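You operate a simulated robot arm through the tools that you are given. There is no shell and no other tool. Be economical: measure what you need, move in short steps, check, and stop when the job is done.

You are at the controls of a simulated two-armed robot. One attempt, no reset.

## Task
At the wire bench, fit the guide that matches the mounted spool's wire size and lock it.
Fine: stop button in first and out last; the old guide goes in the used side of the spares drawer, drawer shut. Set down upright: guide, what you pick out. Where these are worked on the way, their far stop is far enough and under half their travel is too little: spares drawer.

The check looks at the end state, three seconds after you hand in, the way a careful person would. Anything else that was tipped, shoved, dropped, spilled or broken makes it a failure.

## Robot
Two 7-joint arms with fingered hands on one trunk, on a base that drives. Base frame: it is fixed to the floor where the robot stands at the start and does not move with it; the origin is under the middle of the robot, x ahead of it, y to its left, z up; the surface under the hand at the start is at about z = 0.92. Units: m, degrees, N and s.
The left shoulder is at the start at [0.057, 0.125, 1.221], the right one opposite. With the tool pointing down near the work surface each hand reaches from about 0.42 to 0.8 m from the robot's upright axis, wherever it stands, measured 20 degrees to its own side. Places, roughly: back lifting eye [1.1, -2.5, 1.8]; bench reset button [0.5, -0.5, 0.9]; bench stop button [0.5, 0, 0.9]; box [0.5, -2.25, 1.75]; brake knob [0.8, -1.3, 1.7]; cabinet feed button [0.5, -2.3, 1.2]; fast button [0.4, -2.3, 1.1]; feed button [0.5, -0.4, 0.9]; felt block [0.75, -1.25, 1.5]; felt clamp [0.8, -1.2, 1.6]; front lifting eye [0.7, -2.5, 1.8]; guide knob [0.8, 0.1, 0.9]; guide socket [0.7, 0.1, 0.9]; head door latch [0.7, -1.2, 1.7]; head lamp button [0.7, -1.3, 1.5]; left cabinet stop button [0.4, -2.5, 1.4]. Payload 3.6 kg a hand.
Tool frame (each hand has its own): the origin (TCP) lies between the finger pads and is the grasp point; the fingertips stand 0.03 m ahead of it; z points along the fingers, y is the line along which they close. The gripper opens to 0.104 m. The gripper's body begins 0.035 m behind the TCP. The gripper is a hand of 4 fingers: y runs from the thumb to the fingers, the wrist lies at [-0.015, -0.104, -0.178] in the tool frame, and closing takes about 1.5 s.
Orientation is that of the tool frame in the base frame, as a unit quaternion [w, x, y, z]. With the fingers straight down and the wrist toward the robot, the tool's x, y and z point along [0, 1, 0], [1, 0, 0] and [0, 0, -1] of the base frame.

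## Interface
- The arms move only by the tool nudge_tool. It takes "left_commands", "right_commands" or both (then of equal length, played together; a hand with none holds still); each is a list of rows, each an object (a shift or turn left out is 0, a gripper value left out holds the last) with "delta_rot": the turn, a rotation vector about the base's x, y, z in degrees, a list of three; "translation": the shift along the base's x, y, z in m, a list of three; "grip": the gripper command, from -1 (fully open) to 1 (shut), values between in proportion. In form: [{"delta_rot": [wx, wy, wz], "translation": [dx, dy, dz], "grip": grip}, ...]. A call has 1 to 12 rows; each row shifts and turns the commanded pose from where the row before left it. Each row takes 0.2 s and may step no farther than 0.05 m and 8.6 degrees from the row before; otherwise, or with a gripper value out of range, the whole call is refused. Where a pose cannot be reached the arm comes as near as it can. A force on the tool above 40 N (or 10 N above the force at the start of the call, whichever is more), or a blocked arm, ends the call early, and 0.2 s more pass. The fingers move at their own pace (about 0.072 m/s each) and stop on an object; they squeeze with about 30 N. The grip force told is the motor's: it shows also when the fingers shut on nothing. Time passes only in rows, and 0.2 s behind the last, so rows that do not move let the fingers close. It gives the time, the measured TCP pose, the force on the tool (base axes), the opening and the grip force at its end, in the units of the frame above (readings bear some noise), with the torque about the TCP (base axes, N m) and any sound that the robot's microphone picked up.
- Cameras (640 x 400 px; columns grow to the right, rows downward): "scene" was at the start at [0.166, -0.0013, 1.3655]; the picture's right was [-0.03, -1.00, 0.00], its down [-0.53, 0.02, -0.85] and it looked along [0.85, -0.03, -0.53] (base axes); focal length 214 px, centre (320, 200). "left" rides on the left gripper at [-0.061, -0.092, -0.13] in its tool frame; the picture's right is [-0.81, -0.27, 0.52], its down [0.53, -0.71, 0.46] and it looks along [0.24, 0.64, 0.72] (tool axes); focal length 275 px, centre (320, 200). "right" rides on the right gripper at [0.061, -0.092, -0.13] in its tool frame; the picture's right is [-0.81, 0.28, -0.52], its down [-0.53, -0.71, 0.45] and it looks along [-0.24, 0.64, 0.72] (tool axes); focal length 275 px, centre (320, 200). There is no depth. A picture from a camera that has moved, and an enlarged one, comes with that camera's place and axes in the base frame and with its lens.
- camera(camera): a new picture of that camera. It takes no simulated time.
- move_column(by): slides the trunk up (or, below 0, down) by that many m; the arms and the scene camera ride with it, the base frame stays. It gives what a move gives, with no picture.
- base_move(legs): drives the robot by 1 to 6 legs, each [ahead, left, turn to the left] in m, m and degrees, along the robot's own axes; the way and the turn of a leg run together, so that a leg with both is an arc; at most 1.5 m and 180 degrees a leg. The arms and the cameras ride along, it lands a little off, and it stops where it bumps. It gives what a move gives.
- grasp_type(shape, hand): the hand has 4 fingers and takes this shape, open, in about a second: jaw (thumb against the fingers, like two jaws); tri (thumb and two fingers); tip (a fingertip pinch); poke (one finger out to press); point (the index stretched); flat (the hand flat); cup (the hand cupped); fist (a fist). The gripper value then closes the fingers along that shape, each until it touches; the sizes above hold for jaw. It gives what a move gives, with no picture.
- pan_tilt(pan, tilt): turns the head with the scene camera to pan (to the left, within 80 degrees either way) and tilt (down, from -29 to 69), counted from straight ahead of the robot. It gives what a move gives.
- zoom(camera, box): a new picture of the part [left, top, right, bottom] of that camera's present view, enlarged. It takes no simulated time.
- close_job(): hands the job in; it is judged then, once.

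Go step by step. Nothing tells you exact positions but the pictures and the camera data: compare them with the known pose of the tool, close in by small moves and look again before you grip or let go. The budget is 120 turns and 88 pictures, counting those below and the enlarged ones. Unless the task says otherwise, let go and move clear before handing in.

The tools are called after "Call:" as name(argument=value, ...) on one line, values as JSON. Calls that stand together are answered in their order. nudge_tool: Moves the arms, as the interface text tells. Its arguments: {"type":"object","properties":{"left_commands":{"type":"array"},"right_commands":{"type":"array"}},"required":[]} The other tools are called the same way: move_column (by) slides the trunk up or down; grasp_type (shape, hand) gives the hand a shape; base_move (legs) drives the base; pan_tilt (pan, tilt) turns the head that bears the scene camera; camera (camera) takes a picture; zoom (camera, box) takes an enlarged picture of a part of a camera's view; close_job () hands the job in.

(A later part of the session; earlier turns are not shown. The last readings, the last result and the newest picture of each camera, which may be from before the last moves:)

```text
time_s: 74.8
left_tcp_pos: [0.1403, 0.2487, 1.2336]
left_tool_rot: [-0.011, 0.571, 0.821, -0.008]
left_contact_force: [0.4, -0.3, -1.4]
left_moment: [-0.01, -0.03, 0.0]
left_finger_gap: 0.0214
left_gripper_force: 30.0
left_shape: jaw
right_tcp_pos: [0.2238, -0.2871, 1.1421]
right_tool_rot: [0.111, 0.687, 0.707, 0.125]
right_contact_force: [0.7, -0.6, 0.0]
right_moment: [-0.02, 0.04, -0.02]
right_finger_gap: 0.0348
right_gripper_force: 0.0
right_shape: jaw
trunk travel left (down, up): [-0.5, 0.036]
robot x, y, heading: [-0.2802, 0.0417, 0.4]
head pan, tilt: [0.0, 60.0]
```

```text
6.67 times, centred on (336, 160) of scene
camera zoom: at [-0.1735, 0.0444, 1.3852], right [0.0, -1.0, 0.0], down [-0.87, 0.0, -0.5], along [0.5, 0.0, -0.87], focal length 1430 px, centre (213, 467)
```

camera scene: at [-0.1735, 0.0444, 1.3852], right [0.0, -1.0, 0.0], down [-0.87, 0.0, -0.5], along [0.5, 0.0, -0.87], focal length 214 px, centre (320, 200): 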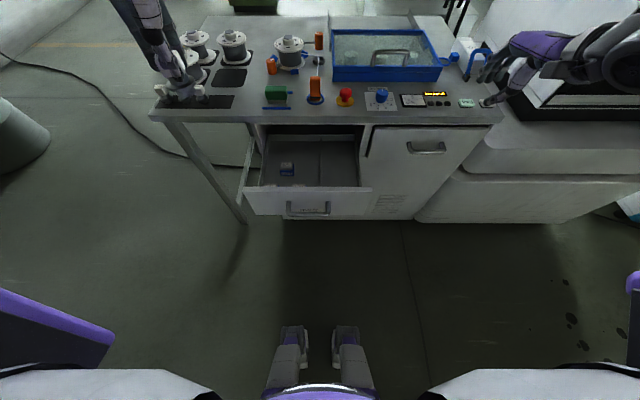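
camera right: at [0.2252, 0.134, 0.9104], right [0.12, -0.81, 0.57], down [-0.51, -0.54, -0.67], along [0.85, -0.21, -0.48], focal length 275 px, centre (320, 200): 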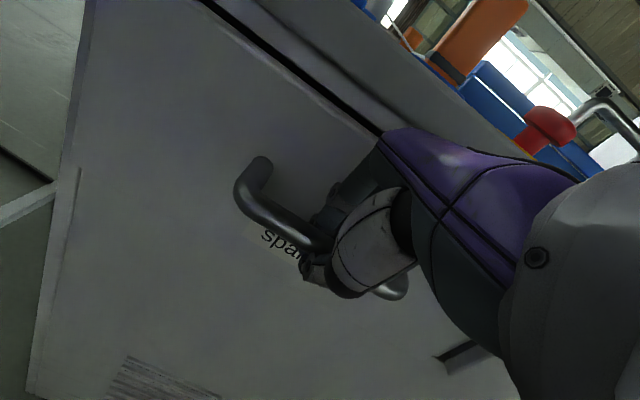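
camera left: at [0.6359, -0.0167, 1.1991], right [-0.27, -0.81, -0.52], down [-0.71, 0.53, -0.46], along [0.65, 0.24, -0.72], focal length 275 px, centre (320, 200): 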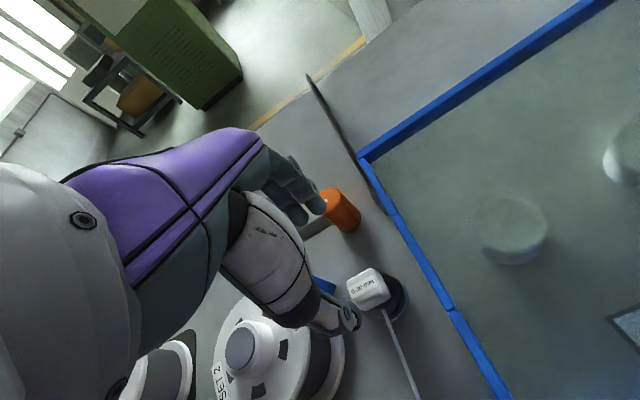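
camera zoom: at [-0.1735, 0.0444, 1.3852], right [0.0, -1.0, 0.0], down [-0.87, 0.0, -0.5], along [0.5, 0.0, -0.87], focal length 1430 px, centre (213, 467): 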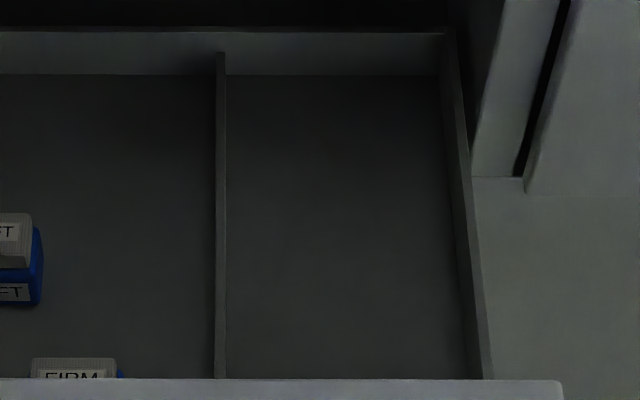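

The left bay holds the felt spares (FINE, FIRM, SOFT), so the empty right bay is the used side. I shift right so the left hand can reach it, and lower the trunk.

Call:
base_move(legs=[[0, -0.2, 0]])

Call:
move_column(by=-0.2)

Call:
nudge_tool(left_commands=[{"translation": [0.035, -0.015, 0.0], "delta_rot": [0, 0, -7]}, {"translation": [0.035, -0.015, 0.0], "delta_rot": [0, 0, -7]}, {"translation": [0.035, -0.015, 0.0], "delta_rot": [0, 1, -6.4]}, {"translation": [0.035, -0.015, 0.0], "delta_rot": [0, 1, 0]}, {}])

Call:
camera(camera="left")

Call:
camera(camera="scene")

```text
time_s: 77.2
left_tcp_pos: [0.1431, 0.0487, 1.2342]
left_tool_rot: [-0.012, 0.572, 0.82, -0.009]
left_contact_force: [-0.3, 0.5, -1.1]
left_moment: [0.0, 0.0, 0.0]
left_finger_gap: 0.0213
left_gripper_force: 30.0
left_shape: jaw
right_tcp_pos: [0.2254, -0.487, 1.1421]
right_tool_rot: [0.111, 0.688, 0.707, 0.125]
right_contact_force: [0.2, -0.5, 0.1]
right_moment: [-0.01, -0.01, 0.02]
right_finger_gap: 0.0345
right_gripper_force: 0.0
right_shape: jaw
trunk travel left (down, up): [-0.5, 0.036]
robot x, y, heading: [-0.2784, -0.1551, 0.3]
head pan, tilt: [0.0, 60.0]
```

```text
time_s: 79.3
left_tcp_pos: [0.1418, 0.0486, 1.0334]
left_tool_rot: [-0.011, 0.572, 0.82, -0.008]
left_contact_force: [-0.1, -0.1, -1.9]
left_moment: [0.01, 0.0, 0.03]
left_finger_gap: 0.0213
left_gripper_force: 30.0
left_shape: jaw
right_tcp_pos: [0.2261, -0.4863, 0.9417]
right_tool_rot: [0.111, 0.688, 0.707, 0.125]
right_contact_force: [-0.1, -0.4, 0.5]
right_moment: [0.02, -0.03, 0.01]
right_finger_gap: 0.0348
right_gripper_force: 0.0
right_shape: jaw
trunk travel left (down, up): [-0.3, 0.236]
robot x, y, heading: [-0.2758, -0.1582, 0.3]
head pan, tilt: [0.0, 60.0]
```

```text
time_s: 80.5
left_tcp_pos: [0.2821, -0.0117, 1.0349]
left_tool_rot: [-0.026, 0.708, 0.706, -0.016]
left_contact_force: [-0.6, -0.6, -0.8]
left_moment: [-0.01, 0.01, 0.01]
left_finger_gap: 0.0213
left_gripper_force: 30.1
left_shape: jaw
right_tcp_pos: [0.2255, -0.4864, 0.9423]
right_tool_rot: [0.111, 0.686, 0.708, 0.125]
right_contact_force: [-0.8, -0.9, 0.0]
right_moment: [0.01, -0.02, 0.01]
right_finger_gap: 0.0347
right_gripper_force: 0.1
right_shape: jaw
trunk travel left (down, up): [-0.3, 0.236]
robot x, y, heading: [-0.2821, -0.1559, 0.2]
head pan, tilt: [0.0, 60.0]
```

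```text
34 pictures are left
camera left: at [0.1986, -0.073, 1.1705], right [-0.31, -0.8, -0.51], down [-0.74, 0.54, -0.41], along [0.6, 0.25, -0.76], focal length 275 px, centre (320, 200)
```

left: 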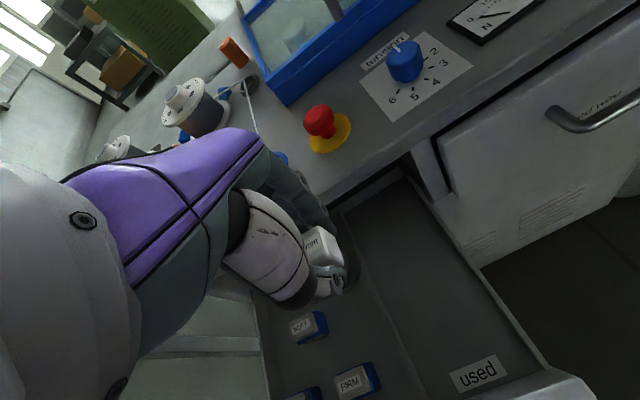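

```text
33 pictures are left
camera scene: at [-0.0961, -0.1543, 1.1715], right [0.01, -1.0, 0.0], down [-0.87, 0.0, -0.5], along [0.5, 0.0, -0.87], focal length 214 px, centre (320, 200)
```

scene: 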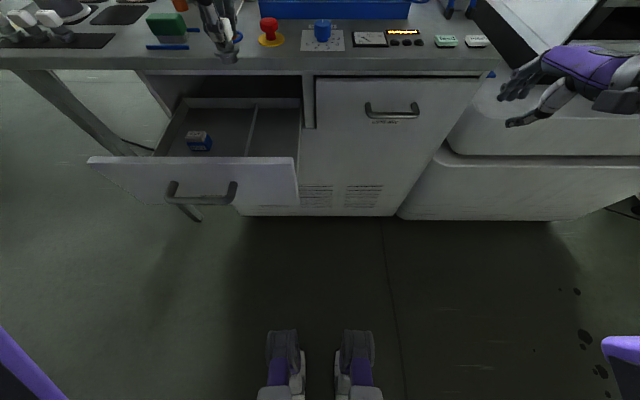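

The "used" label is visible in the right bay — confirmed. I level the tool, centre on the bay at about [0.28, -0.035] and lower.

Call:
nudge_tool(left_commands=[{"translation": [0.0, -0.012, 0.0], "delta_rot": [0, -3.4, 0]}, {"translation": [0, -0.011, -0.02]}, {"translation": [0, 0, -0.04]}, {"translation": [0, 0, -0.04]}, {"translation": [0, 0, -0.04]}, {"translation": [0, 0, -0.02]}, {}])

Call:
camera(camera="left")

Call:
zoom(camera="scene", box=[150, 80, 342, 200])

```text
time_s: 82.2
left_tcp_pos: [0.2816, -0.0351, 0.873]
left_tool_rot: [-0.005, 0.708, 0.706, 0.003]
left_contact_force: [-0.3, 0.8, 0.0]
left_moment: [-0.01, -0.02, 0.03]
left_finger_gap: 0.0215
left_gripper_force: 30.1
left_shape: jaw
right_tcp_pos: [0.2258, -0.486, 0.9438]
right_tool_rot: [0.11, 0.687, 0.708, 0.125]
right_contact_force: [0.9, -0.1, 0.5]
right_moment: [-0.02, -0.01, -0.02]
right_finger_gap: 0.0348
right_gripper_force: 0.1
right_shape: jaw
trunk travel left (down, up): [-0.3, 0.236]
robot x, y, heading: [-0.2807, -0.1571, 0.3]
head pan, tilt: [0.0, 60.0]
```

```text
32 pictures are left
camera left: at [0.1908, -0.0969, 1.0042], right [-0.28, -0.8, -0.53], down [-0.71, 0.54, -0.45], along [0.64, 0.25, -0.72], focal length 275 px, centre (320, 200)
```

left: 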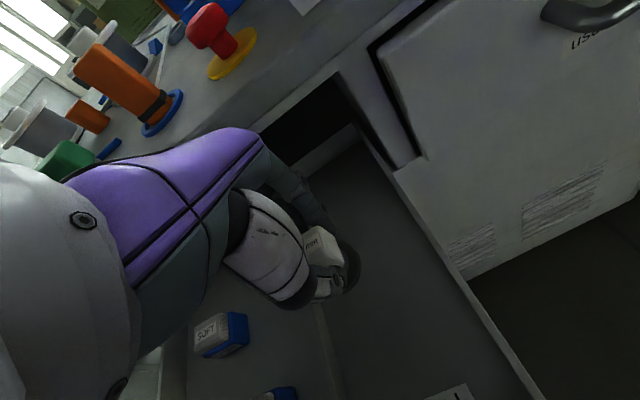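

```text
3.33 times, centred on (246, 140) of scene
camera zoom: at [-0.0956, -0.1545, 1.1715], right [0.01, -1.0, 0.0], down [-0.87, 0.0, -0.5], along [0.5, 0.0, -0.87], focal length 715 px, centre (567, 400)
```

zoom: 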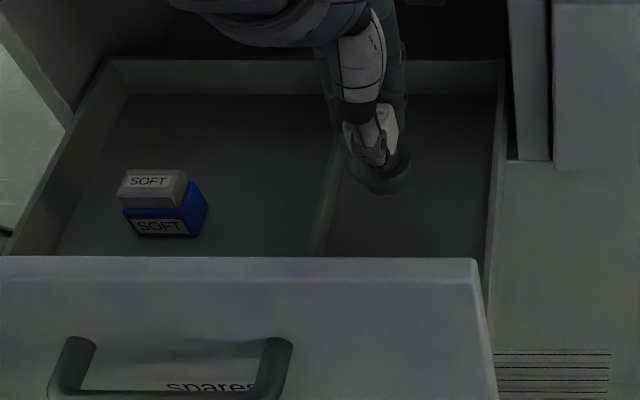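

The guide is inside the used bay, clear of the divider (y≈0.04) and the wall (y≈-0.09). I lower slowly to touch the floor.

Call:
nudge_tool(left_commands=[{"translation": [0, 0.005, -0.02]}, {"translation": [0, 0, -0.015]}, {"translation": [0, 0, -0.006]}, {"translation": [0, 0, -0.005]}, {"translation": [0, 0, -0.005]}, {"translation": [0, 0, -0.005]}, {"translation": [0, 0, -0.005]}])

```text
time_s: 83.8
left_tcp_pos: [0.2831, -0.03, 0.8132]
left_tool_rot: [-0.004, 0.708, 0.707, 0.003]
left_contact_force: [-0.2, -0.3, -0.9]
left_moment: [0.02, 0.02, -0.02]
left_finger_gap: 0.0213
left_gripper_force: 30.3
left_shape: jaw
right_tcp_pos: [0.2241, -0.4857, 0.9423]
right_tool_rot: [0.111, 0.687, 0.707, 0.125]
right_contact_force: [0.2, 0.1, -1.0]
right_moment: [0.0, 0.0, 0.03]
right_finger_gap: 0.0347
right_gripper_force: 0.1
right_shape: jaw
trunk travel left (down, up): [-0.3, 0.236]
robot x, y, heading: [-0.2796, -0.1562, 0.2]
head pan, tilt: [0.0, 60.0]
```

Call:
nudge_tool(left_commands=[{"translation": [0, 0, -0.005]}, {"translation": [0, 0, -0.005]}, {"translation": [0, 0, -0.004]}, {"translation": [0, 0, -0.004]}, {"translation": [0, 0, -0.004]}, {"translation": [0, 0, -0.004]}])

Call:
zoom(camera="scene", box=[190, 80, 318, 160])

```text
time_s: 85.2
left_tcp_pos: [0.2847, -0.0297, 0.792]
left_tool_rot: [-0.002, 0.708, 0.707, 0.006]
left_contact_force: [-0.2, 2.0, 22.7]
left_moment: [0.05, -0.07, 0.01]
left_finger_gap: 0.0222
left_gripper_force: 29.7
left_shape: jaw
right_tcp_pos: [0.2256, -0.4865, 0.9428]
right_tool_rot: [0.111, 0.687, 0.707, 0.126]
right_contact_force: [0.6, -0.2, -0.7]
right_moment: [0.05, -0.01, 0.01]
right_finger_gap: 0.0348
right_gripper_force: 0.0
right_shape: jaw
trunk travel left (down, up): [-0.3, 0.236]
robot x, y, heading: [-0.2827, -0.1552, 0.2]
head pan, tilt: [0.0, 60.0]
```

```text
5.00 times, centred on (254, 120) of scene
camera zoom: at [-0.0973, -0.1545, 1.1719], right [0.01, -1.0, 0.0], down [-0.87, 0.0, -0.5], along [0.5, 0.0, -0.87], focal length 1072 px, centre (650, 600)
```

zoom: 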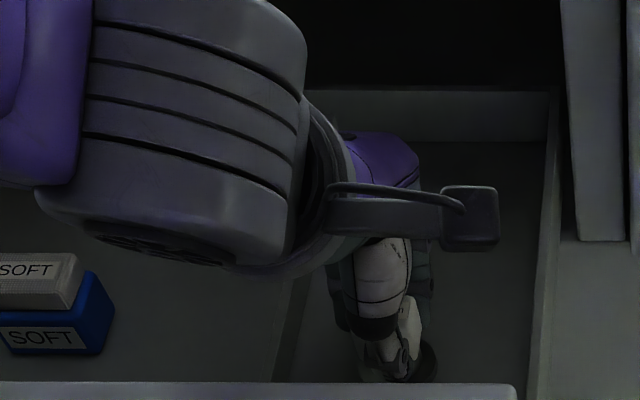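

The guide touches the floor (23 N up). I ease 2 mm, open moderately and lift straight up.

Call:
nudge_tool(left_commands=[{"translation": [0, 0, 0.003]}, {"grip": 0.1}, {}, {}, {"translation": [0, 0, 0.02]}, {"translation": [0, 0, 0.03]}, {"translation": [0, 0, 0.04]}, {"translation": [0, 0, 0.05]}, {"translation": [-0.02, 0.02, 0.04]}, {"translation": [-0.03, 0.03, 0.02]}])

Call:
zoom(camera="scene", box=[150, 80, 342, 200])

```text
time_s: 87.3
left_tcp_pos: [0.2309, 0.0218, 0.9885]
left_tool_rot: [-0.005, 0.708, 0.706, 0.003]
left_contact_force: [-0.5, -0.3, 0.7]
left_moment: [-0.02, -0.04, 0.0]
left_finger_gap: 0.0463
left_gripper_force: 0.0
left_shape: jaw
right_tcp_pos: [0.2249, -0.4857, 0.9442]
right_tool_rot: [0.112, 0.687, 0.707, 0.123]
right_contact_force: [0.8, 0.5, -0.8]
right_moment: [0.01, 0.01, 0.03]
right_finger_gap: 0.0348
right_gripper_force: 0.0
right_shape: jaw
trunk travel left (down, up): [-0.3, 0.236]
robot x, y, heading: [-0.2831, -0.1567, 0.4]
head pan, tilt: [0.0, 60.0]
```

```text
3.33 times, centred on (246, 140) of scene
camera zoom: at [-0.0965, -0.1538, 1.1716], right [0.01, -1.0, 0.0], down [-0.87, 0.0, -0.5], along [0.5, 0.0, -0.87], focal length 715 px, centre (567, 400)
```

zoom: 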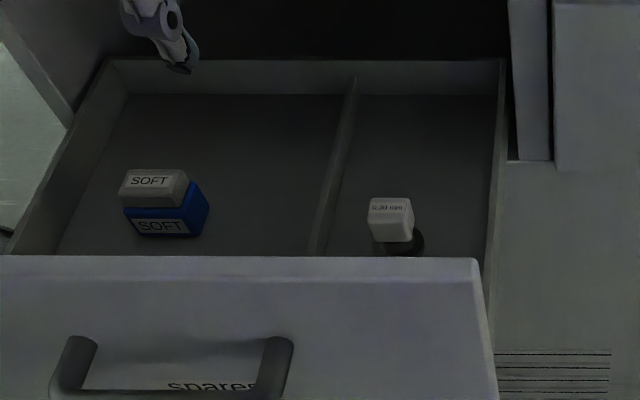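

The old guide stands upright in the used bay. Now I close the drawer: back off a little, bring the closed left hand in front of the handle bar, and push.

Call:
base_move(legs=[[-0.1, 0, 0]])

Call:
nudge_tool(left_commands=[{"translation": [-0.04, 0.02, 0], "grip": 1}, {"translation": [-0.04, 0.02, 0]}, {"translation": [-0.005, 0.016, -0.04]}, {"translation": [0, 0, -0.045]}, {"translation": [0, 0, -0.045]}, {"translation": [0, 0, -0.045]}, {}])

Call:
camera(camera="scene")

```text
time_s: 88.5
left_tcp_pos: [0.1318, 0.0203, 0.9901]
left_tool_rot: [-0.004, 0.708, 0.706, 0.003]
left_contact_force: [0.4, 0.1, 0.4]
left_moment: [0.01, -0.02, -0.02]
left_finger_gap: 0.0465
left_gripper_force: 0.1
left_shape: jaw
right_tcp_pos: [0.1236, -0.487, 0.943]
right_tool_rot: [0.111, 0.687, 0.707, 0.125]
right_contact_force: [0.2, 0.4, 0.4]
right_moment: [0.02, 0.0, -0.02]
right_finger_gap: 0.0347
right_gripper_force: 0.1
right_shape: jaw
trunk travel left (down, up): [-0.3, 0.236]
robot x, y, heading: [-0.3787, -0.1548, 0.3]
head pan, tilt: [0.0, 60.0]
```

```text
time_s: 90.1
left_tcp_pos: [0.0466, 0.0748, 0.8152]
left_tool_rot: [-0.004, 0.707, 0.707, 0.004]
left_contact_force: [0.7, 0.5, 0.6]
left_moment: [-0.01, 0.04, -0.02]
left_finger_gap: 0.0
left_gripper_force: 29.5
left_shape: jaw
right_tcp_pos: [0.1244, -0.4875, 0.9429]
right_tool_rot: [0.11, 0.687, 0.707, 0.125]
right_contact_force: [0.4, -0.6, -0.1]
right_moment: [0.04, -0.01, 0.0]
right_finger_gap: 0.0347
right_gripper_force: 0.0
right_shape: jaw
trunk travel left (down, up): [-0.3, 0.236]
robot x, y, heading: [-0.383, -0.1585, 0.4]
head pan, tilt: [0.0, 60.0]
```

```text
28 pictures are left
camera scene: at [-0.1963, -0.1551, 1.1715], right [0.01, -1.0, 0.0], down [-0.87, 0.0, -0.5], along [0.5, 0.0, -0.87], focal length 214 px, centre (320, 200)
```

scene: 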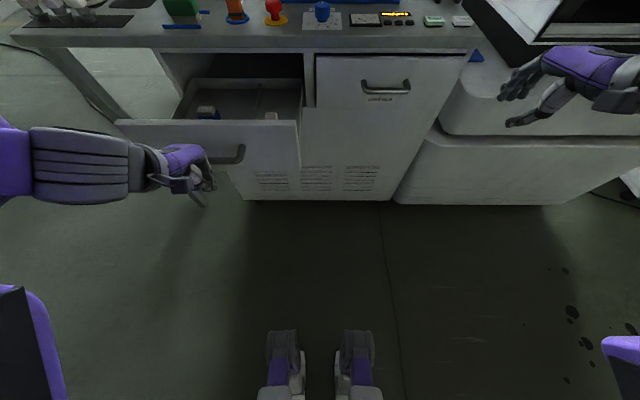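

The closed hand is in front of the bar. I push gently, starting slow.

Call:
nudge_tool(left_commands=[{"translation": [0.015, 0, 0]}, {"translation": [0.01, 0, 0]}, {"translation": [0.01, 0, 0]}, {"translation": [0.012, 0, 0]}, {"translation": [0.015, 0, 0]}, {"translation": [0.02, 0, 0]}, {"translation": [0.02, 0, 0]}, {"translation": [0.02, 0, 0]}, {"translation": [0.02, 0, 0]}, {"translation": [0.02, 0, 0]}, {"translation": [0.015, 0, 0]}, {"translation": [0.01, 0, 0]}])

Call:
camera(camera="scene")

```text
time_s: 92.7
left_tcp_pos: [0.234, 0.0741, 0.815]
left_tool_rot: [-0.004, 0.708, 0.707, 0.003]
left_contact_force: [-1.9, -0.5, 1.7]
left_moment: [0.0, 0.0, 0.03]
left_finger_gap: 0.0
left_gripper_force: 30.3
left_shape: jaw
right_tcp_pos: [0.125, -0.4878, 0.942]
right_tool_rot: [0.111, 0.687, 0.707, 0.125]
right_contact_force: [-0.1, 0.0, -0.1]
right_moment: [0.02, -0.05, -0.01]
right_finger_gap: 0.0346
right_gripper_force: 0.0
right_shape: jaw
trunk travel left (down, up): [-0.3, 0.236]
robot x, y, heading: [-0.382, -0.1574, 0.1]
head pan, tilt: [0.0, 60.0]
```

```text
27 pictures are left
camera scene: at [-0.1959, -0.1551, 1.1714], right [0.01, -1.0, 0.0], down [-0.87, 0.0, -0.5], along [0.5, 0.0, -0.87], focal length 214 px, centre (320, 200)
```

scene: 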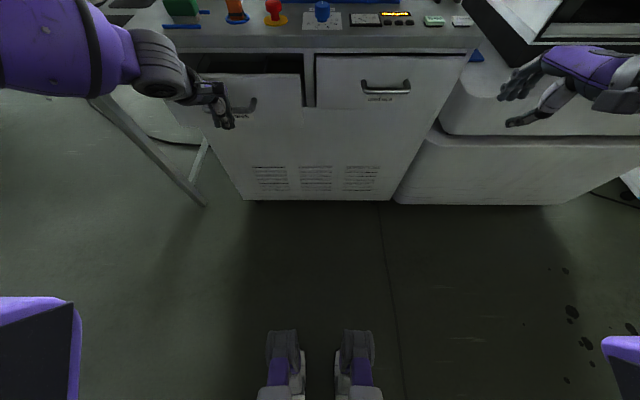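

It is closing nicely. I keep pushing until it seats.

Call:
nudge_tool(left_commands=[{"translation": [0.012, 0, 0]}, {"translation": [0.015, 0, 0]}, {"translation": [0.015, 0, 0]}, {"translation": [0.015, 0, 0]}, {"translation": [0.012, 0, 0]}, {"translation": [0.01, 0, 0]}, {"translation": [0.008, 0, 0]}, {"translation": [0.008, 0, 0]}, {"translation": [0.008, 0, 0]}, {"translation": [0.007, 0, 0]}, {"translation": [0.007, 0, 0]}, {"translation": [0.007, 0, 0]}])

Call:
zoom(camera="scene", box=[150, 20, 342, 140])

```text
time_s: 94.8
left_tcp_pos: [0.3332, 0.0759, 0.8163]
left_tool_rot: [-0.006, 0.707, 0.707, 0.003]
left_contact_force: [-30.4, -0.5, 17.8]
left_moment: [0.18, -0.24, 0.31]
left_finger_gap: 0.0
left_gripper_force: 30.0
left_shape: jaw
right_tcp_pos: [0.1218, -0.4869, 0.9431]
right_tool_rot: [0.112, 0.686, 0.708, 0.126]
right_contact_force: [0.2, -0.1, 1.0]
right_moment: [-0.03, 0.03, -0.02]
right_finger_gap: 0.0346
right_gripper_force: 0.0
right_shape: jaw
trunk travel left (down, up): [-0.3, 0.236]
robot x, y, heading: [-0.3815, -0.1554, 0.3]
head pan, tilt: [0.0, 60.0]
stopped in row 10 (left hand): the force on the tool passed its limit at 42 N (the readings are from after the stop); the commanded pose is now the measured one
```

```text
3.33 times, centred on (246, 80) of scene
camera zoom: at [-0.2012, -0.1553, 1.1723], right [0.01, -1.0, 0.0], down [-0.86, -0.01, -0.5], along [0.5, 0.0, -0.86], focal length 715 px, centre (567, 600)
```

zoom: 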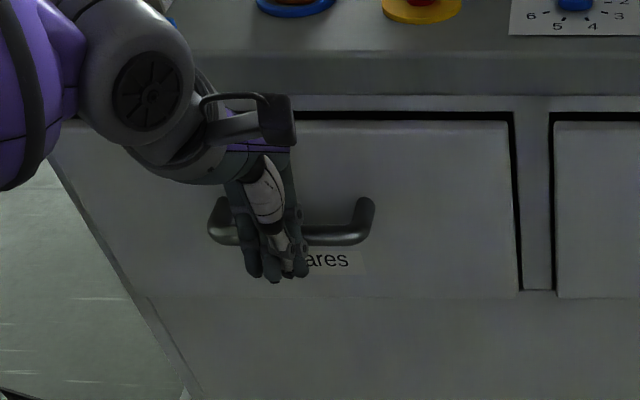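

It appears seated. I withdraw the hand and check the gap from outside, then raise the trunk.

Call:
nudge_tool(left_commands=[{"translation": [-0.03, 0, 0]}, {"translation": [-0.045, 0, 0]}, {"translation": [-0.045, 0.01, 0]}, {"translation": [-0.03, 0.02, 0.03]}, {"translation": [0, 0.02, 0.045]}, {"translation": [0, 0.0, 0.045]}, {"translation": [0, 0.0, 0.045]}])

Call:
zoom(camera="scene", box=[150, 20, 342, 140])

```text
time_s: 96.4
left_tcp_pos: [0.1866, 0.1256, 0.9782]
left_tool_rot: [-0.007, 0.708, 0.706, 0.002]
left_contact_force: [-0.2, -0.8, 0.7]
left_moment: [-0.01, 0.02, 0.0]
left_finger_gap: 0.0001
left_gripper_force: 30.0
left_shape: jaw
right_tcp_pos: [0.1253, -0.486, 0.9423]
right_tool_rot: [0.111, 0.687, 0.707, 0.125]
right_contact_force: [0.3, 0.8, -0.6]
right_moment: [0.02, -0.02, -0.01]
right_finger_gap: 0.0347
right_gripper_force: 0.0
right_shape: jaw
trunk travel left (down, up): [-0.3, 0.236]
robot x, y, heading: [-0.383, -0.1558, -0.0]
head pan, tilt: [0.0, 60.0]
```

```text
3.33 times, centred on (246, 80) of scene
camera zoom: at [-0.1967, -0.155, 1.1715], right [0.01, -1.0, 0.0], down [-0.87, -0.01, -0.5], along [0.5, 0.0, -0.87], focal length 715 px, centre (567, 600)
```

zoom: 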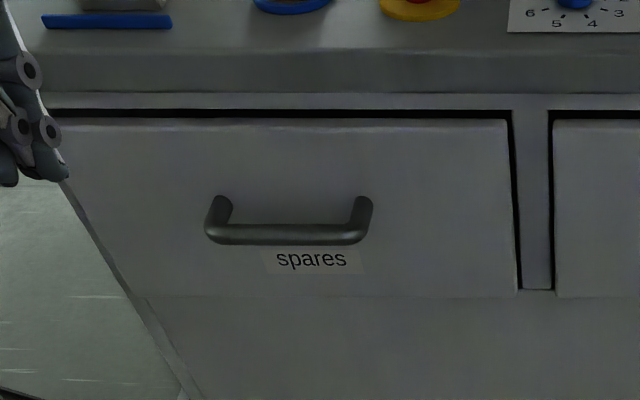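

The spares drawer is flush with its neighbour: shut. Next, I raise the trunk and drive so the left hand can pick the 0.20 mm guide from the mat at about [0.48, 0.57].

Call:
move_column(by=0.2)

Call:
base_move(legs=[[0, 0.53, 0], [0.36, 0, 0]])

Call:
nudge_tool(left_commands=[{"translation": [-0.03, -0.03, 0], "grip": -0.3}, {"translation": [-0.03, -0.03, 0]}, {"translation": [-0.005, -0.02, -0.03]}, {}])

Call:
camera(camera="left")

Call:
camera(camera="scene")

```text
time_s: 98.6
left_tcp_pos: [0.1857, 0.1261, 1.1771]
left_tool_rot: [-0.008, 0.707, 0.707, 0.002]
left_contact_force: [-0.1, 0.6, -0.3]
left_moment: [0.01, -0.02, 0.0]
left_finger_gap: 0.0
left_gripper_force: 30.0
left_shape: jaw
right_tcp_pos: [0.1253, -0.4867, 1.1421]
right_tool_rot: [0.11, 0.687, 0.707, 0.124]
right_contact_force: [0.0, -0.4, 1.2]
right_moment: [-0.03, -0.04, -0.01]
right_finger_gap: 0.0347
right_gripper_force: 0.0
right_shape: jaw
trunk travel left (down, up): [-0.5, 0.036]
robot x, y, heading: [-0.3825, -0.1589, 0.2]
head pan, tilt: [0.0, 60.0]
```

```text
time_s: 105.7
left_tcp_pos: [0.5423, 0.6711, 1.1785]
left_tool_rot: [-0.007, 0.706, 0.708, 0.002]
left_contact_force: [0.1, 0.1, -0.7]
left_moment: [-0.05, -0.01, 0.03]
left_finger_gap: 0.0001
left_gripper_force: 29.7
left_shape: jaw
right_tcp_pos: [0.4839, 0.0589, 1.1423]
right_tool_rot: [0.11, 0.686, 0.709, 0.125]
right_contact_force: [-0.5, 0.2, 0.9]
right_moment: [-0.02, -0.03, -0.01]
right_finger_gap: 0.0346
right_gripper_force: 0.0
right_shape: jaw
trunk travel left (down, up): [-0.5, 0.036]
robot x, y, heading: [-0.0252, 0.3834, 0.5]
head pan, tilt: [0.0, 60.0]
```

```text
time_s: 106.7
left_tcp_pos: [0.4782, 0.5896, 1.1485]
left_tool_rot: [-0.006, 0.706, 0.708, 0.002]
left_contact_force: [0.2, -0.2, 0.7]
left_moment: [-0.02, -0.03, 0.0]
left_finger_gap: 0.0675
left_gripper_force: 0.0
left_shape: jaw
right_tcp_pos: [0.4824, 0.0601, 1.1427]
right_tool_rot: [0.11, 0.685, 0.709, 0.125]
right_contact_force: [0.3, -0.4, 0.4]
right_moment: [0.01, -0.01, 0.01]
right_finger_gap: 0.0349
right_gripper_force: 0.0
right_shape: jaw
trunk travel left (down, up): [-0.5, 0.036]
robot x, y, heading: [-0.0231, 0.3846, 0.6]
head pan, tilt: [0.0, 60.0]
```

```text
24 pictures are left
camera left: at [0.3868, 0.5278, 1.2793], right [-0.28, -0.81, -0.53], down [-0.72, 0.54, -0.44], along [0.64, 0.25, -0.73], focal length 275 px, centre (320, 200)
```

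left: 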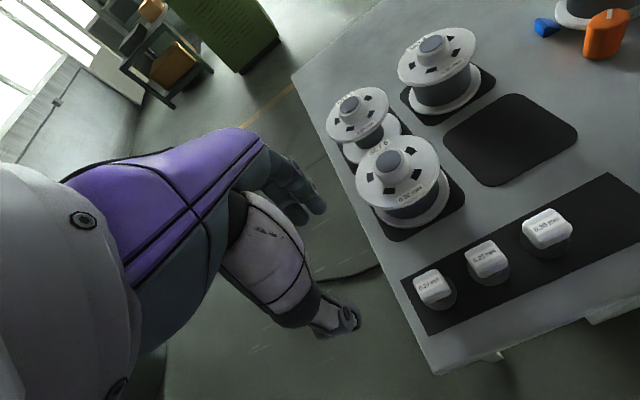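

```text
23 pictures are left
camera scene: at [0.0832, 0.3884, 1.3852], right [0.01, -1.0, 0.0], down [-0.87, -0.01, -0.5], along [0.5, 0.01, -0.87], focal length 214 px, centre (320, 200)
```

scene: 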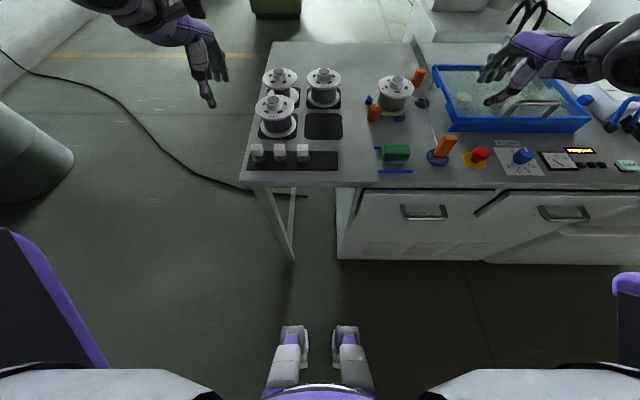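

The three spares stand on the mat; I check the label of the leftmost one.

Call:
nudge_tool(left_commands=[{"translation": [-0.006, -0.018, -0.03]}, {"translation": [0, -0.018, -0.03]}, {}])

Call:
zoom(camera="left", box=[260, 210, 500, 360])

```text
time_s: 107.5
left_tcp_pos: [0.4728, 0.5555, 1.088]
left_tool_rot: [-0.006, 0.706, 0.708, 0.001]
left_contact_force: [-1.4, 0.2, -0.5]
left_moment: [-0.02, 0.01, -0.01]
left_finger_gap: 0.0673
left_gripper_force: 0.1
left_shape: jaw
right_tcp_pos: [0.4832, 0.0587, 1.1428]
right_tool_rot: [0.11, 0.685, 0.709, 0.126]
right_contact_force: [-0.6, -0.1, -0.4]
right_moment: [0.03, 0.0, -0.05]
right_finger_gap: 0.0348
right_gripper_force: 0.2
right_shape: jaw
trunk travel left (down, up): [-0.5, 0.036]
robot x, y, heading: [-0.0252, 0.387, 0.6]
head pan, tilt: [0.0, 60.0]
```

```text
2.67 times, centred on (380, 285) of left
camera zoom: at [0.3811, 0.492, 1.2185], right [-0.28, -0.81, -0.53], down [-0.72, 0.54, -0.44], along [0.64, 0.26, -0.73], focal length 734 px, centre (160, -27)
```

zoom: 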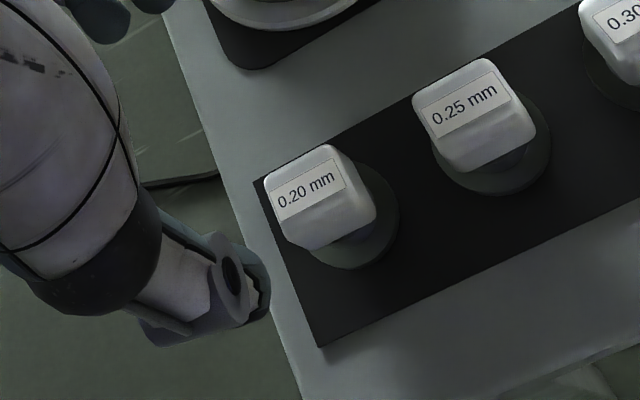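

The label reads 0.20 mm, centre at about [0.474, 0.558]. I lower to z≈0.979 and grip.

Call:
nudge_tool(left_commands=[{"translation": [0.001, 0.003, -0.04], "delta_rot": [0, -0.6, 0]}, {"translation": [0, 0, -0.04]}, {"translation": [0, 0, -0.02]}, {"translation": [0, 0, -0.008]}, {}, {"grip": 1}, {}, {}, {}])

Call:
zoom(camera="left", box=[240, 180, 480, 330])

```text
time_s: 109.5
left_tcp_pos: [0.4739, 0.5584, 0.9793]
left_tool_rot: [-0.004, 0.706, 0.708, 0.005]
left_contact_force: [-0.4, 0.7, -0.3]
left_moment: [-0.02, 0.0, 0.03]
left_finger_gap: 0.021
left_gripper_force: 29.6
left_shape: jaw
right_tcp_pos: [0.4841, 0.0587, 1.1426]
right_tool_rot: [0.111, 0.685, 0.709, 0.125]
right_contact_force: [0.5, 0.0, -0.5]
right_moment: [0.0, 0.01, 0.04]
right_finger_gap: 0.0346
right_gripper_force: 0.1
right_shape: jaw
trunk travel left (down, up): [-0.5, 0.036]
robot x, y, heading: [-0.0248, 0.3868, 0.2]
head pan, tilt: [0.0, 60.0]
```

```text
2.67 times, centred on (360, 255) of left
camera zoom: at [0.3809, 0.4953, 1.1101], right [-0.27, -0.81, -0.53], down [-0.71, 0.54, -0.45], along [0.65, 0.26, -0.72], focal length 734 px, centre (213, 53)
```

zoom: 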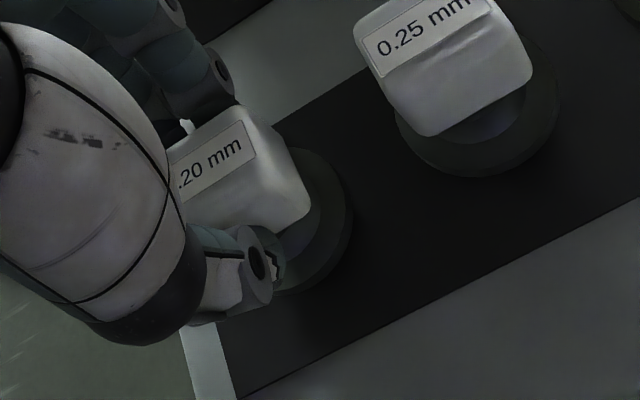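

The 0.20 mm guide is held (gap 21 mm, same grip height as the old one). I lift it, tuck the right hand in, and drive back to the pose that reached the socket before.

Call:
nudge_tool(left_commands=[{"translation": [0, 0, 0.02]}, {"translation": [0, 0, 0.04]}, {"translation": [0, 0, 0.05]}, {"translation": [0, 0, 0.05]}, {"translation": [0, 0, 0.05]}], right_commands=[{"translation": [-0.02, 0.02, 0.02]}, {"translation": [-0.02, 0.02, 0.0]}, {"translation": [-0.02, 0.02, 0.0]}, {"translation": [-0.02, 0.02, 0.0]}, {}])

Call:
base_move(legs=[[0, -0.387, 0], [0.24, 0, 0], [0, 0, -20]])

Call:
pan_tilt(pan=15, tilt=50)

Call:
camera(camera="scene")

```text
time_s: 110.7
left_tcp_pos: [0.4718, 0.5566, 1.1913]
left_tool_rot: [-0.005, 0.707, 0.708, 0.006]
left_contact_force: [-1.0, -0.2, -2.6]
left_moment: [0.06, 0.02, -0.02]
left_finger_gap: 0.0207
left_gripper_force: 30.1
left_shape: jaw
right_tcp_pos: [0.4028, 0.1371, 1.1611]
right_tool_rot: [0.111, 0.686, 0.708, 0.125]
right_contact_force: [-0.6, -0.2, -0.1]
right_moment: [0.0, -0.04, 0.01]
right_finger_gap: 0.035
right_gripper_force: 0.1
right_shape: jaw
trunk travel left (down, up): [-0.5, 0.036]
robot x, y, heading: [-0.0206, 0.3879, 0.8]
head pan, tilt: [0.0, 60.0]
```

```text
time_s: 117.2
left_tcp_pos: [0.7469, -0.0049, 1.1897]
left_tool_rot: [-0.003, 0.817, 0.576, 0.006]
left_contact_force: [-0.2, 0.1, -1.4]
left_moment: [0.0, -0.01, -0.02]
left_finger_gap: 0.0211
left_gripper_force: 29.9
left_shape: jaw
right_tcp_pos: [0.5389, -0.3766, 1.1636]
right_tool_rot: [0.131, 0.797, 0.58, 0.104]
right_contact_force: [-0.4, 0.3, -0.1]
right_moment: [0.01, 0.01, -0.01]
right_finger_gap: 0.0347
right_gripper_force: 0.0
right_shape: jaw
trunk travel left (down, up): [-0.5, 0.036]
robot x, y, heading: [0.2181, 0.0019, -19.3]
head pan, tilt: [0.0, 60.0]
```

```text
time_s: 117.9
left_tcp_pos: [0.747, -0.0058, 1.1894]
left_tool_rot: [-0.003, 0.817, 0.576, 0.005]
left_contact_force: [0.2, -0.5, -1.4]
left_moment: [-0.01, 0.01, 0.02]
left_finger_gap: 0.0211
left_gripper_force: 30.1
left_shape: jaw
right_tcp_pos: [0.5387, -0.377, 1.1626]
right_tool_rot: [0.131, 0.797, 0.58, 0.104]
right_contact_force: [-0.5, -0.3, -0.1]
right_moment: [0.0, 0.01, -0.01]
right_finger_gap: 0.0348
right_gripper_force: 0.1
right_shape: jaw
trunk travel left (down, up): [-0.5, 0.036]
robot x, y, heading: [0.2186, -0.0015, -19.5]
head pan, tilt: [15.0, 50.0]
```

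```text
20 pictures are left
camera scene: at [0.3367, -0.0161, 1.3976], right [-0.08, -1.0, 0.0], down [-0.76, 0.06, -0.64], along [0.64, -0.05, -0.77], focal length 214 px, centre (320, 200)
```

scene: 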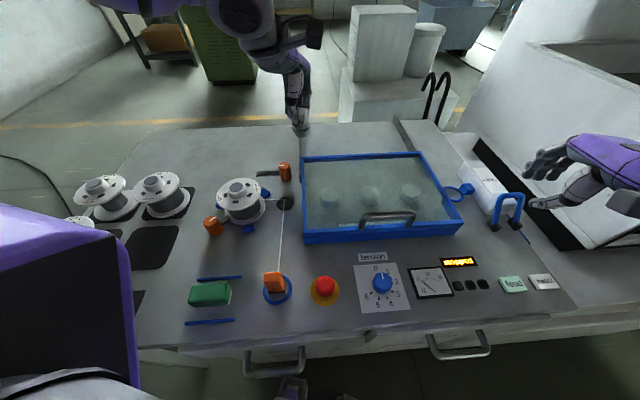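

Now I bring the guide above the socket, squared up, and check alignment.

Call:
nudge_tool(left_commands=[{"translation": [-0.008, 0.02, -0.01], "delta_rot": [0, 0, 7]}, {"translation": [-0.008, 0.02, -0.02], "delta_rot": [0, 0, 7]}, {"translation": [-0.004, 0.0115, -0.04], "delta_rot": [0, 0, 5.5]}, {"translation": [0, 0, -0.04]}, {"translation": [0, 0, -0.035]}, {}])

Call:
zoom(camera="scene", box=[220, 140, 348, 220])

Call:
zoom(camera="left", box=[240, 200, 480, 350])

```text
time_s: 119.3
left_tcp_pos: [0.7282, 0.0458, 1.045]
left_tool_rot: [-0.003, 0.708, 0.706, 0.006]
left_contact_force: [-0.1, 0.1, -1.1]
left_moment: [-0.02, 0.0, 0.02]
left_finger_gap: 0.0207
left_gripper_force: 29.3
left_shape: jaw
right_tcp_pos: [0.5381, -0.3764, 1.1625]
right_tool_rot: [0.13, 0.797, 0.58, 0.104]
right_contact_force: [-0.7, 0.7, 0.8]
right_moment: [0.01, 0.01, -0.02]
right_finger_gap: 0.0344
right_gripper_force: 0.1
right_shape: jaw
trunk travel left (down, up): [-0.5, 0.036]
robot x, y, heading: [0.2211, 0.0042, -19.3]
head pan, tilt: [15.0, 50.0]
```

```text
5.00 times, centred on (284, 180) of scene
camera zoom: at [0.3363, -0.016, 1.3978], right [-0.08, -1.0, 0.0], down [-0.76, 0.06, -0.64], along [0.64, -0.05, -0.77], focal length 1072 px, centre (500, 300)
```

zoom: 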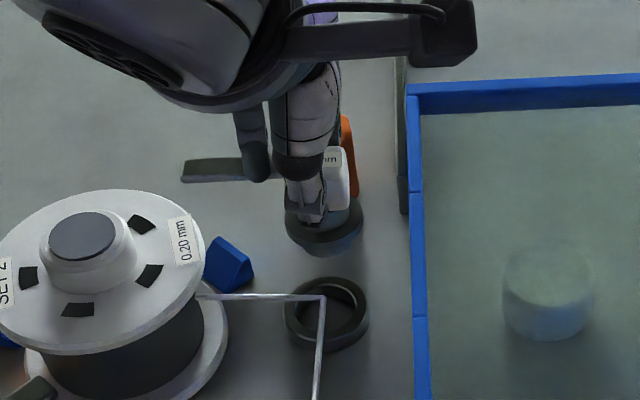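

```text
2.67 times, centred on (360, 275) of left
camera zoom: at [0.6349, -0.0164, 1.1743], right [-0.28, -0.8, -0.53], down [-0.71, 0.54, -0.45], along [0.65, 0.25, -0.72], focal length 734 px, centre (213, 0)
```

zoom: 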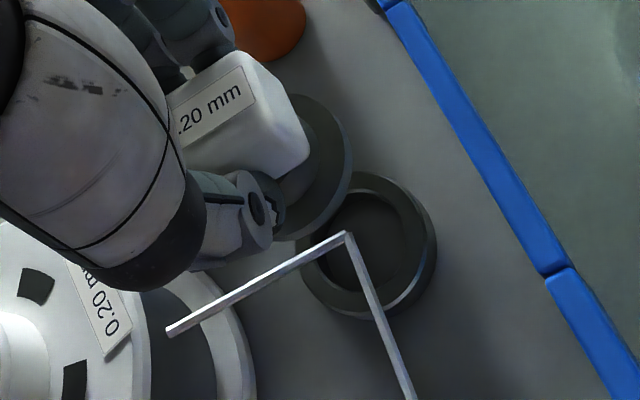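

The guide hangs over the socket, about 5 mm off to the right in my estimate. I correct y by +5 mm, lower to just above, and look again.

Call:
nudge_tool(left_commands=[{"translation": [-0.001, 0.005, -0.015]}, {"translation": [0, 0, -0.02]}, {}])

Call:
zoom(camera="scene", box=[252, 160, 316, 220])

Call:
zoom(camera="left", box=[270, 200, 430, 300])

```text
time_s: 120.1
left_tcp_pos: [0.7268, 0.0505, 1.01]
left_tool_rot: [-0.003, 0.708, 0.707, 0.006]
left_contact_force: [-0.3, 0.0, -0.9]
left_moment: [-0.02, 0.0, 0.04]
left_finger_gap: 0.0207
left_gripper_force: 29.7
left_shape: jaw
right_tcp_pos: [0.5393, -0.3772, 1.1618]
right_tool_rot: [0.131, 0.798, 0.579, 0.104]
right_contact_force: [0.0, -0.8, -0.3]
right_moment: [-0.03, 0.01, -0.02]
right_finger_gap: 0.0349
right_gripper_force: 0.1
right_shape: jaw
trunk travel left (down, up): [-0.5, 0.036]
robot x, y, heading: [0.2186, 0.0039, -19.3]
head pan, tilt: [15.0, 50.0]
```

```text
6.67 times, centred on (284, 190) of scene
camera zoom: at [0.3365, -0.0159, 1.3977], right [-0.08, -1.0, 0.0], down [-0.76, 0.06, -0.64], along [0.64, -0.05, -0.77], focal length 1430 px, centre (560, 267)
```

zoom: 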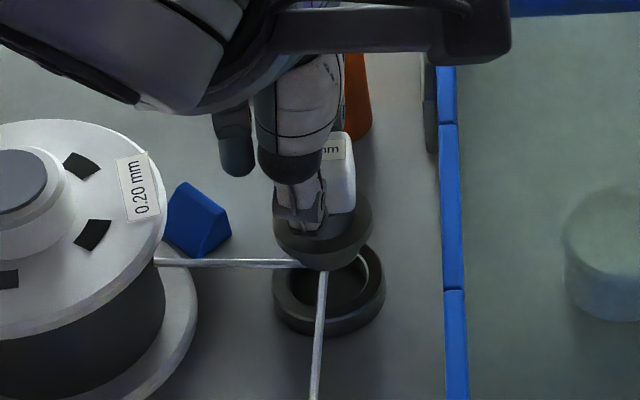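

```text
4.00 times, centred on (350, 250) of left
camera zoom: at [0.6336, -0.0112, 1.1397], right [-0.28, -0.8, -0.53], down [-0.71, 0.54, -0.45], along [0.65, 0.25, -0.72], focal length 1101 px, centre (200, 0)
```

zoom: 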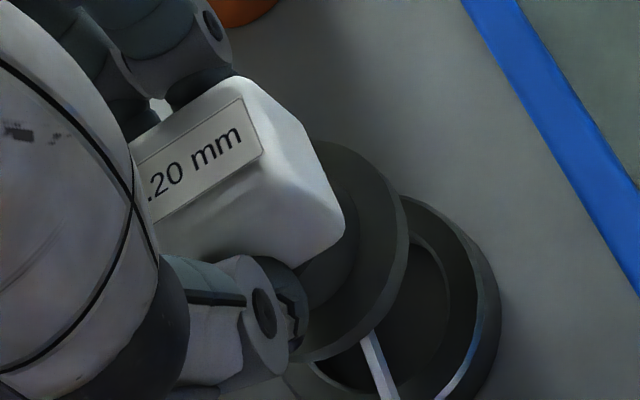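

Both views agree within a couple of millimetres. I lower gently, watching for contact above the seat height of about 0.98.

Call:
nudge_tool(left_commands=[{"translation": [0, 0, -0.01]}, {"translation": [0, 0, -0.005]}, {"translation": [0, 0, -0.003]}, {"translation": [0, 0, -0.003]}, {"translation": [0, 0, -0.003]}, {"translation": [0, 0, -0.003]}, {"translation": [0, 0, -0.003]}])

```text
time_s: 121.7
left_tcp_pos: [0.7262, 0.0511, 0.9804]
left_tool_rot: [-0.003, 0.708, 0.707, 0.006]
left_contact_force: [-0.3, 1.3, 3.7]
left_moment: [0.04, -0.04, -0.02]
left_finger_gap: 0.0211
left_gripper_force: 29.7
left_shape: jaw
right_tcp_pos: [0.5383, -0.3765, 1.1637]
right_tool_rot: [0.13, 0.797, 0.581, 0.105]
right_contact_force: [0.0, -0.3, 0.0]
right_moment: [0.03, -0.01, -0.02]
right_finger_gap: 0.0349
right_gripper_force: 0.1
right_shape: jaw
trunk travel left (down, up): [-0.5, 0.036]
robot x, y, heading: [0.2184, 0.0044, -19.3]
head pan, tilt: [15.0, 50.0]
```

It has gone in down to seat height with light contact. I press a little further to confirm the seat.

Call:
nudge_tool(left_commands=[{"translation": [0, 0, -0.002]}, {"translation": [0, 0, -0.002]}, {"translation": [0, 0, -0.002]}, {"translation": [0, 0, -0.002]}])

Call:
zoom(camera="left", box=[270, 200, 430, 300])

```text
time_s: 122.8
left_tcp_pos: [0.7258, 0.0501, 0.9777]
left_tool_rot: [0.004, 0.707, 0.707, 0.008]
left_contact_force: [-9.0, 7.6, 26.3]
left_moment: [0.21, 0.19, 0.06]
left_finger_gap: 0.0236
left_gripper_force: 30.2
left_shape: jaw
right_tcp_pos: [0.5352, -0.3755, 1.1621]
right_tool_rot: [0.131, 0.797, 0.581, 0.104]
right_contact_force: [-0.1, 0.8, 0.0]
right_moment: [0.05, 0.02, 0.02]
right_finger_gap: 0.0347
right_gripper_force: 0.1
right_shape: jaw
trunk travel left (down, up): [-0.5, 0.036]
robot x, y, heading: [0.2227, 0.0035, -19.2]
head pan, tilt: [15.0, 50.0]
stopped in row 4 (left hand): the force on the tool passed its limit at 41 N (the readings are from after the stop); the commanded pose is now the measured one
```

```text
4.00 times, centred on (350, 250) of left
camera zoom: at [0.6322, -0.0112, 1.107], right [-0.27, -0.81, -0.53], down [-0.7, 0.54, -0.46], along [0.66, 0.25, -0.71], focal length 1101 px, centre (200, 0)
```

zoom: 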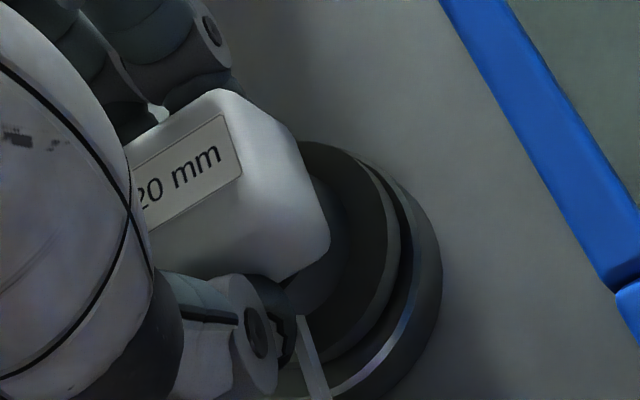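

The contact height matches the old guide's seat, so the plug is in the socket. I ease off, open, lift clear and look.

Call:
nudge_tool(left_commands=[{"translation": [0, 0, 0.002]}, {"grip": -0.1}, {}, {}, {"translation": [0, 0, 0.02]}, {"translation": [0, 0, 0.04]}, {"translation": [0.02, 0, 0.03]}, {"translation": [0.03, 0, 0.01]}])

Call:
zoom(camera="scene", box=[220, 140, 348, 220])

Call:
camera(camera="left")

```text
time_s: 124.6
left_tcp_pos: [0.7778, 0.0492, 1.0769]
left_tool_rot: [0.0, 0.707, 0.707, 0.007]
left_contact_force: [0.3, 0.8, -0.6]
left_moment: [-0.04, 0.01, 0.0]
left_finger_gap: 0.0567
left_gripper_force: 0.1
left_shape: jaw
right_tcp_pos: [0.5388, -0.3771, 1.1618]
right_tool_rot: [0.13, 0.798, 0.579, 0.104]
right_contact_force: [-0.1, 0.6, 0.5]
right_moment: [0.03, 0.01, -0.02]
right_finger_gap: 0.0347
right_gripper_force: 0.0
right_shape: jaw
trunk travel left (down, up): [-0.5, 0.036]
robot x, y, heading: [0.2175, -0.0017, -19.3]
head pan, tilt: [15.0, 50.0]
```

```text
5.00 times, centred on (284, 180) of scene
camera zoom: at [0.3372, -0.0161, 1.3976], right [-0.07, -1.0, 0.0], down [-0.76, 0.06, -0.64], along [0.64, -0.05, -0.77], focal length 1072 px, centre (500, 300)
```

zoom: 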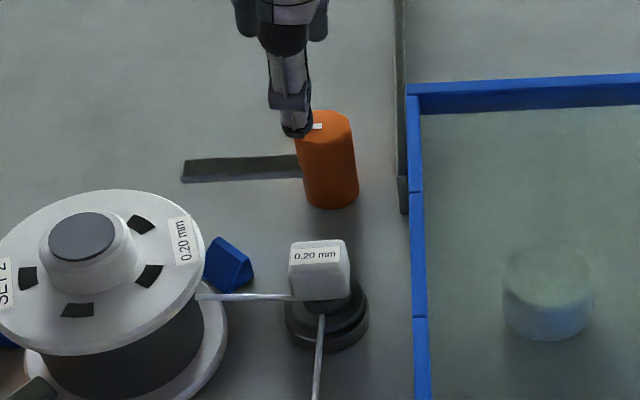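

```text
13 pictures are left
camera left: at [0.6851, -0.0126, 1.2064], right [-0.27, -0.8, -0.53], down [-0.71, 0.54, -0.46], along [0.65, 0.25, -0.72], focal length 275 px, centre (320, 200)
```

left: 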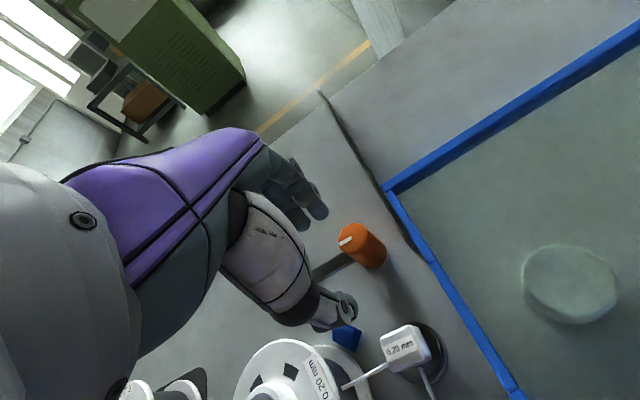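

The 0.20 mm guide stands straight in the socket. Now I go back over the knob at [0.824, 0.044], turn the hand to about -55°, lower and grip it for the locking turn.

Call:
nudge_tool(left_commands=[{"translation": [0.015, -0.002, 0], "delta_rot": [0, 0, -8], "grip": 0.0}, {"translation": [0.015, -0.002, 0], "delta_rot": [0, 0, -8]}, {"translation": [0.016, -0.001, 0], "delta_rot": [0, 0, -8]}, {"delta_rot": [0, 0, -8]}, {"delta_rot": [0, 0, -8]}, {"delta_rot": [0, 0, -8]}, {"delta_rot": [0, 0, -8], "translation": [0, 0, -0.02]}, {"translation": [0, 0, -0.04]}, {"translation": [0, 0, -0.02]}, {"translation": [0, 0, -0.013]}, {}])

Call:
zoom(camera="scene", box=[220, 130, 348, 210])

```text
time_s: 127.0
left_tcp_pos: [0.8232, 0.0457, 0.9841]
left_tool_rot: [0.004, 0.957, 0.292, 0.007]
left_contact_force: [0.1, -0.5, -0.6]
left_moment: [-0.02, -0.01, 0.02]
left_finger_gap: 0.0523
left_gripper_force: 0.1
left_shape: jaw
right_tcp_pos: [0.5387, -0.3773, 1.1617]
right_tool_rot: [0.13, 0.797, 0.58, 0.105]
right_contact_force: [-0.9, -1.0, 0.4]
right_moment: [-0.02, 0.0, -0.01]
right_finger_gap: 0.0347
right_gripper_force: 0.0
right_shape: jaw
trunk travel left (down, up): [-0.5, 0.036]
robot x, y, heading: [0.222, 0.0006, -19.2]
head pan, tilt: [15.0, 50.0]
```

```text
5.00 times, centred on (284, 170) of scene
camera zoom: at [0.3365, -0.0158, 1.3977], right [-0.07, -1.0, 0.0], down [-0.76, 0.06, -0.64], along [0.64, -0.05, -0.77], focal length 1072 px, centre (500, 350)
```

zoom: 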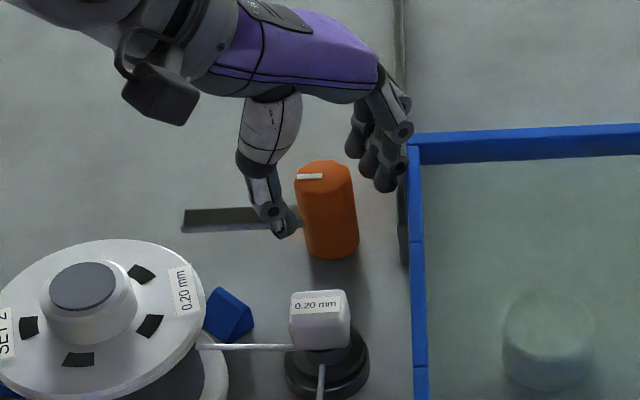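

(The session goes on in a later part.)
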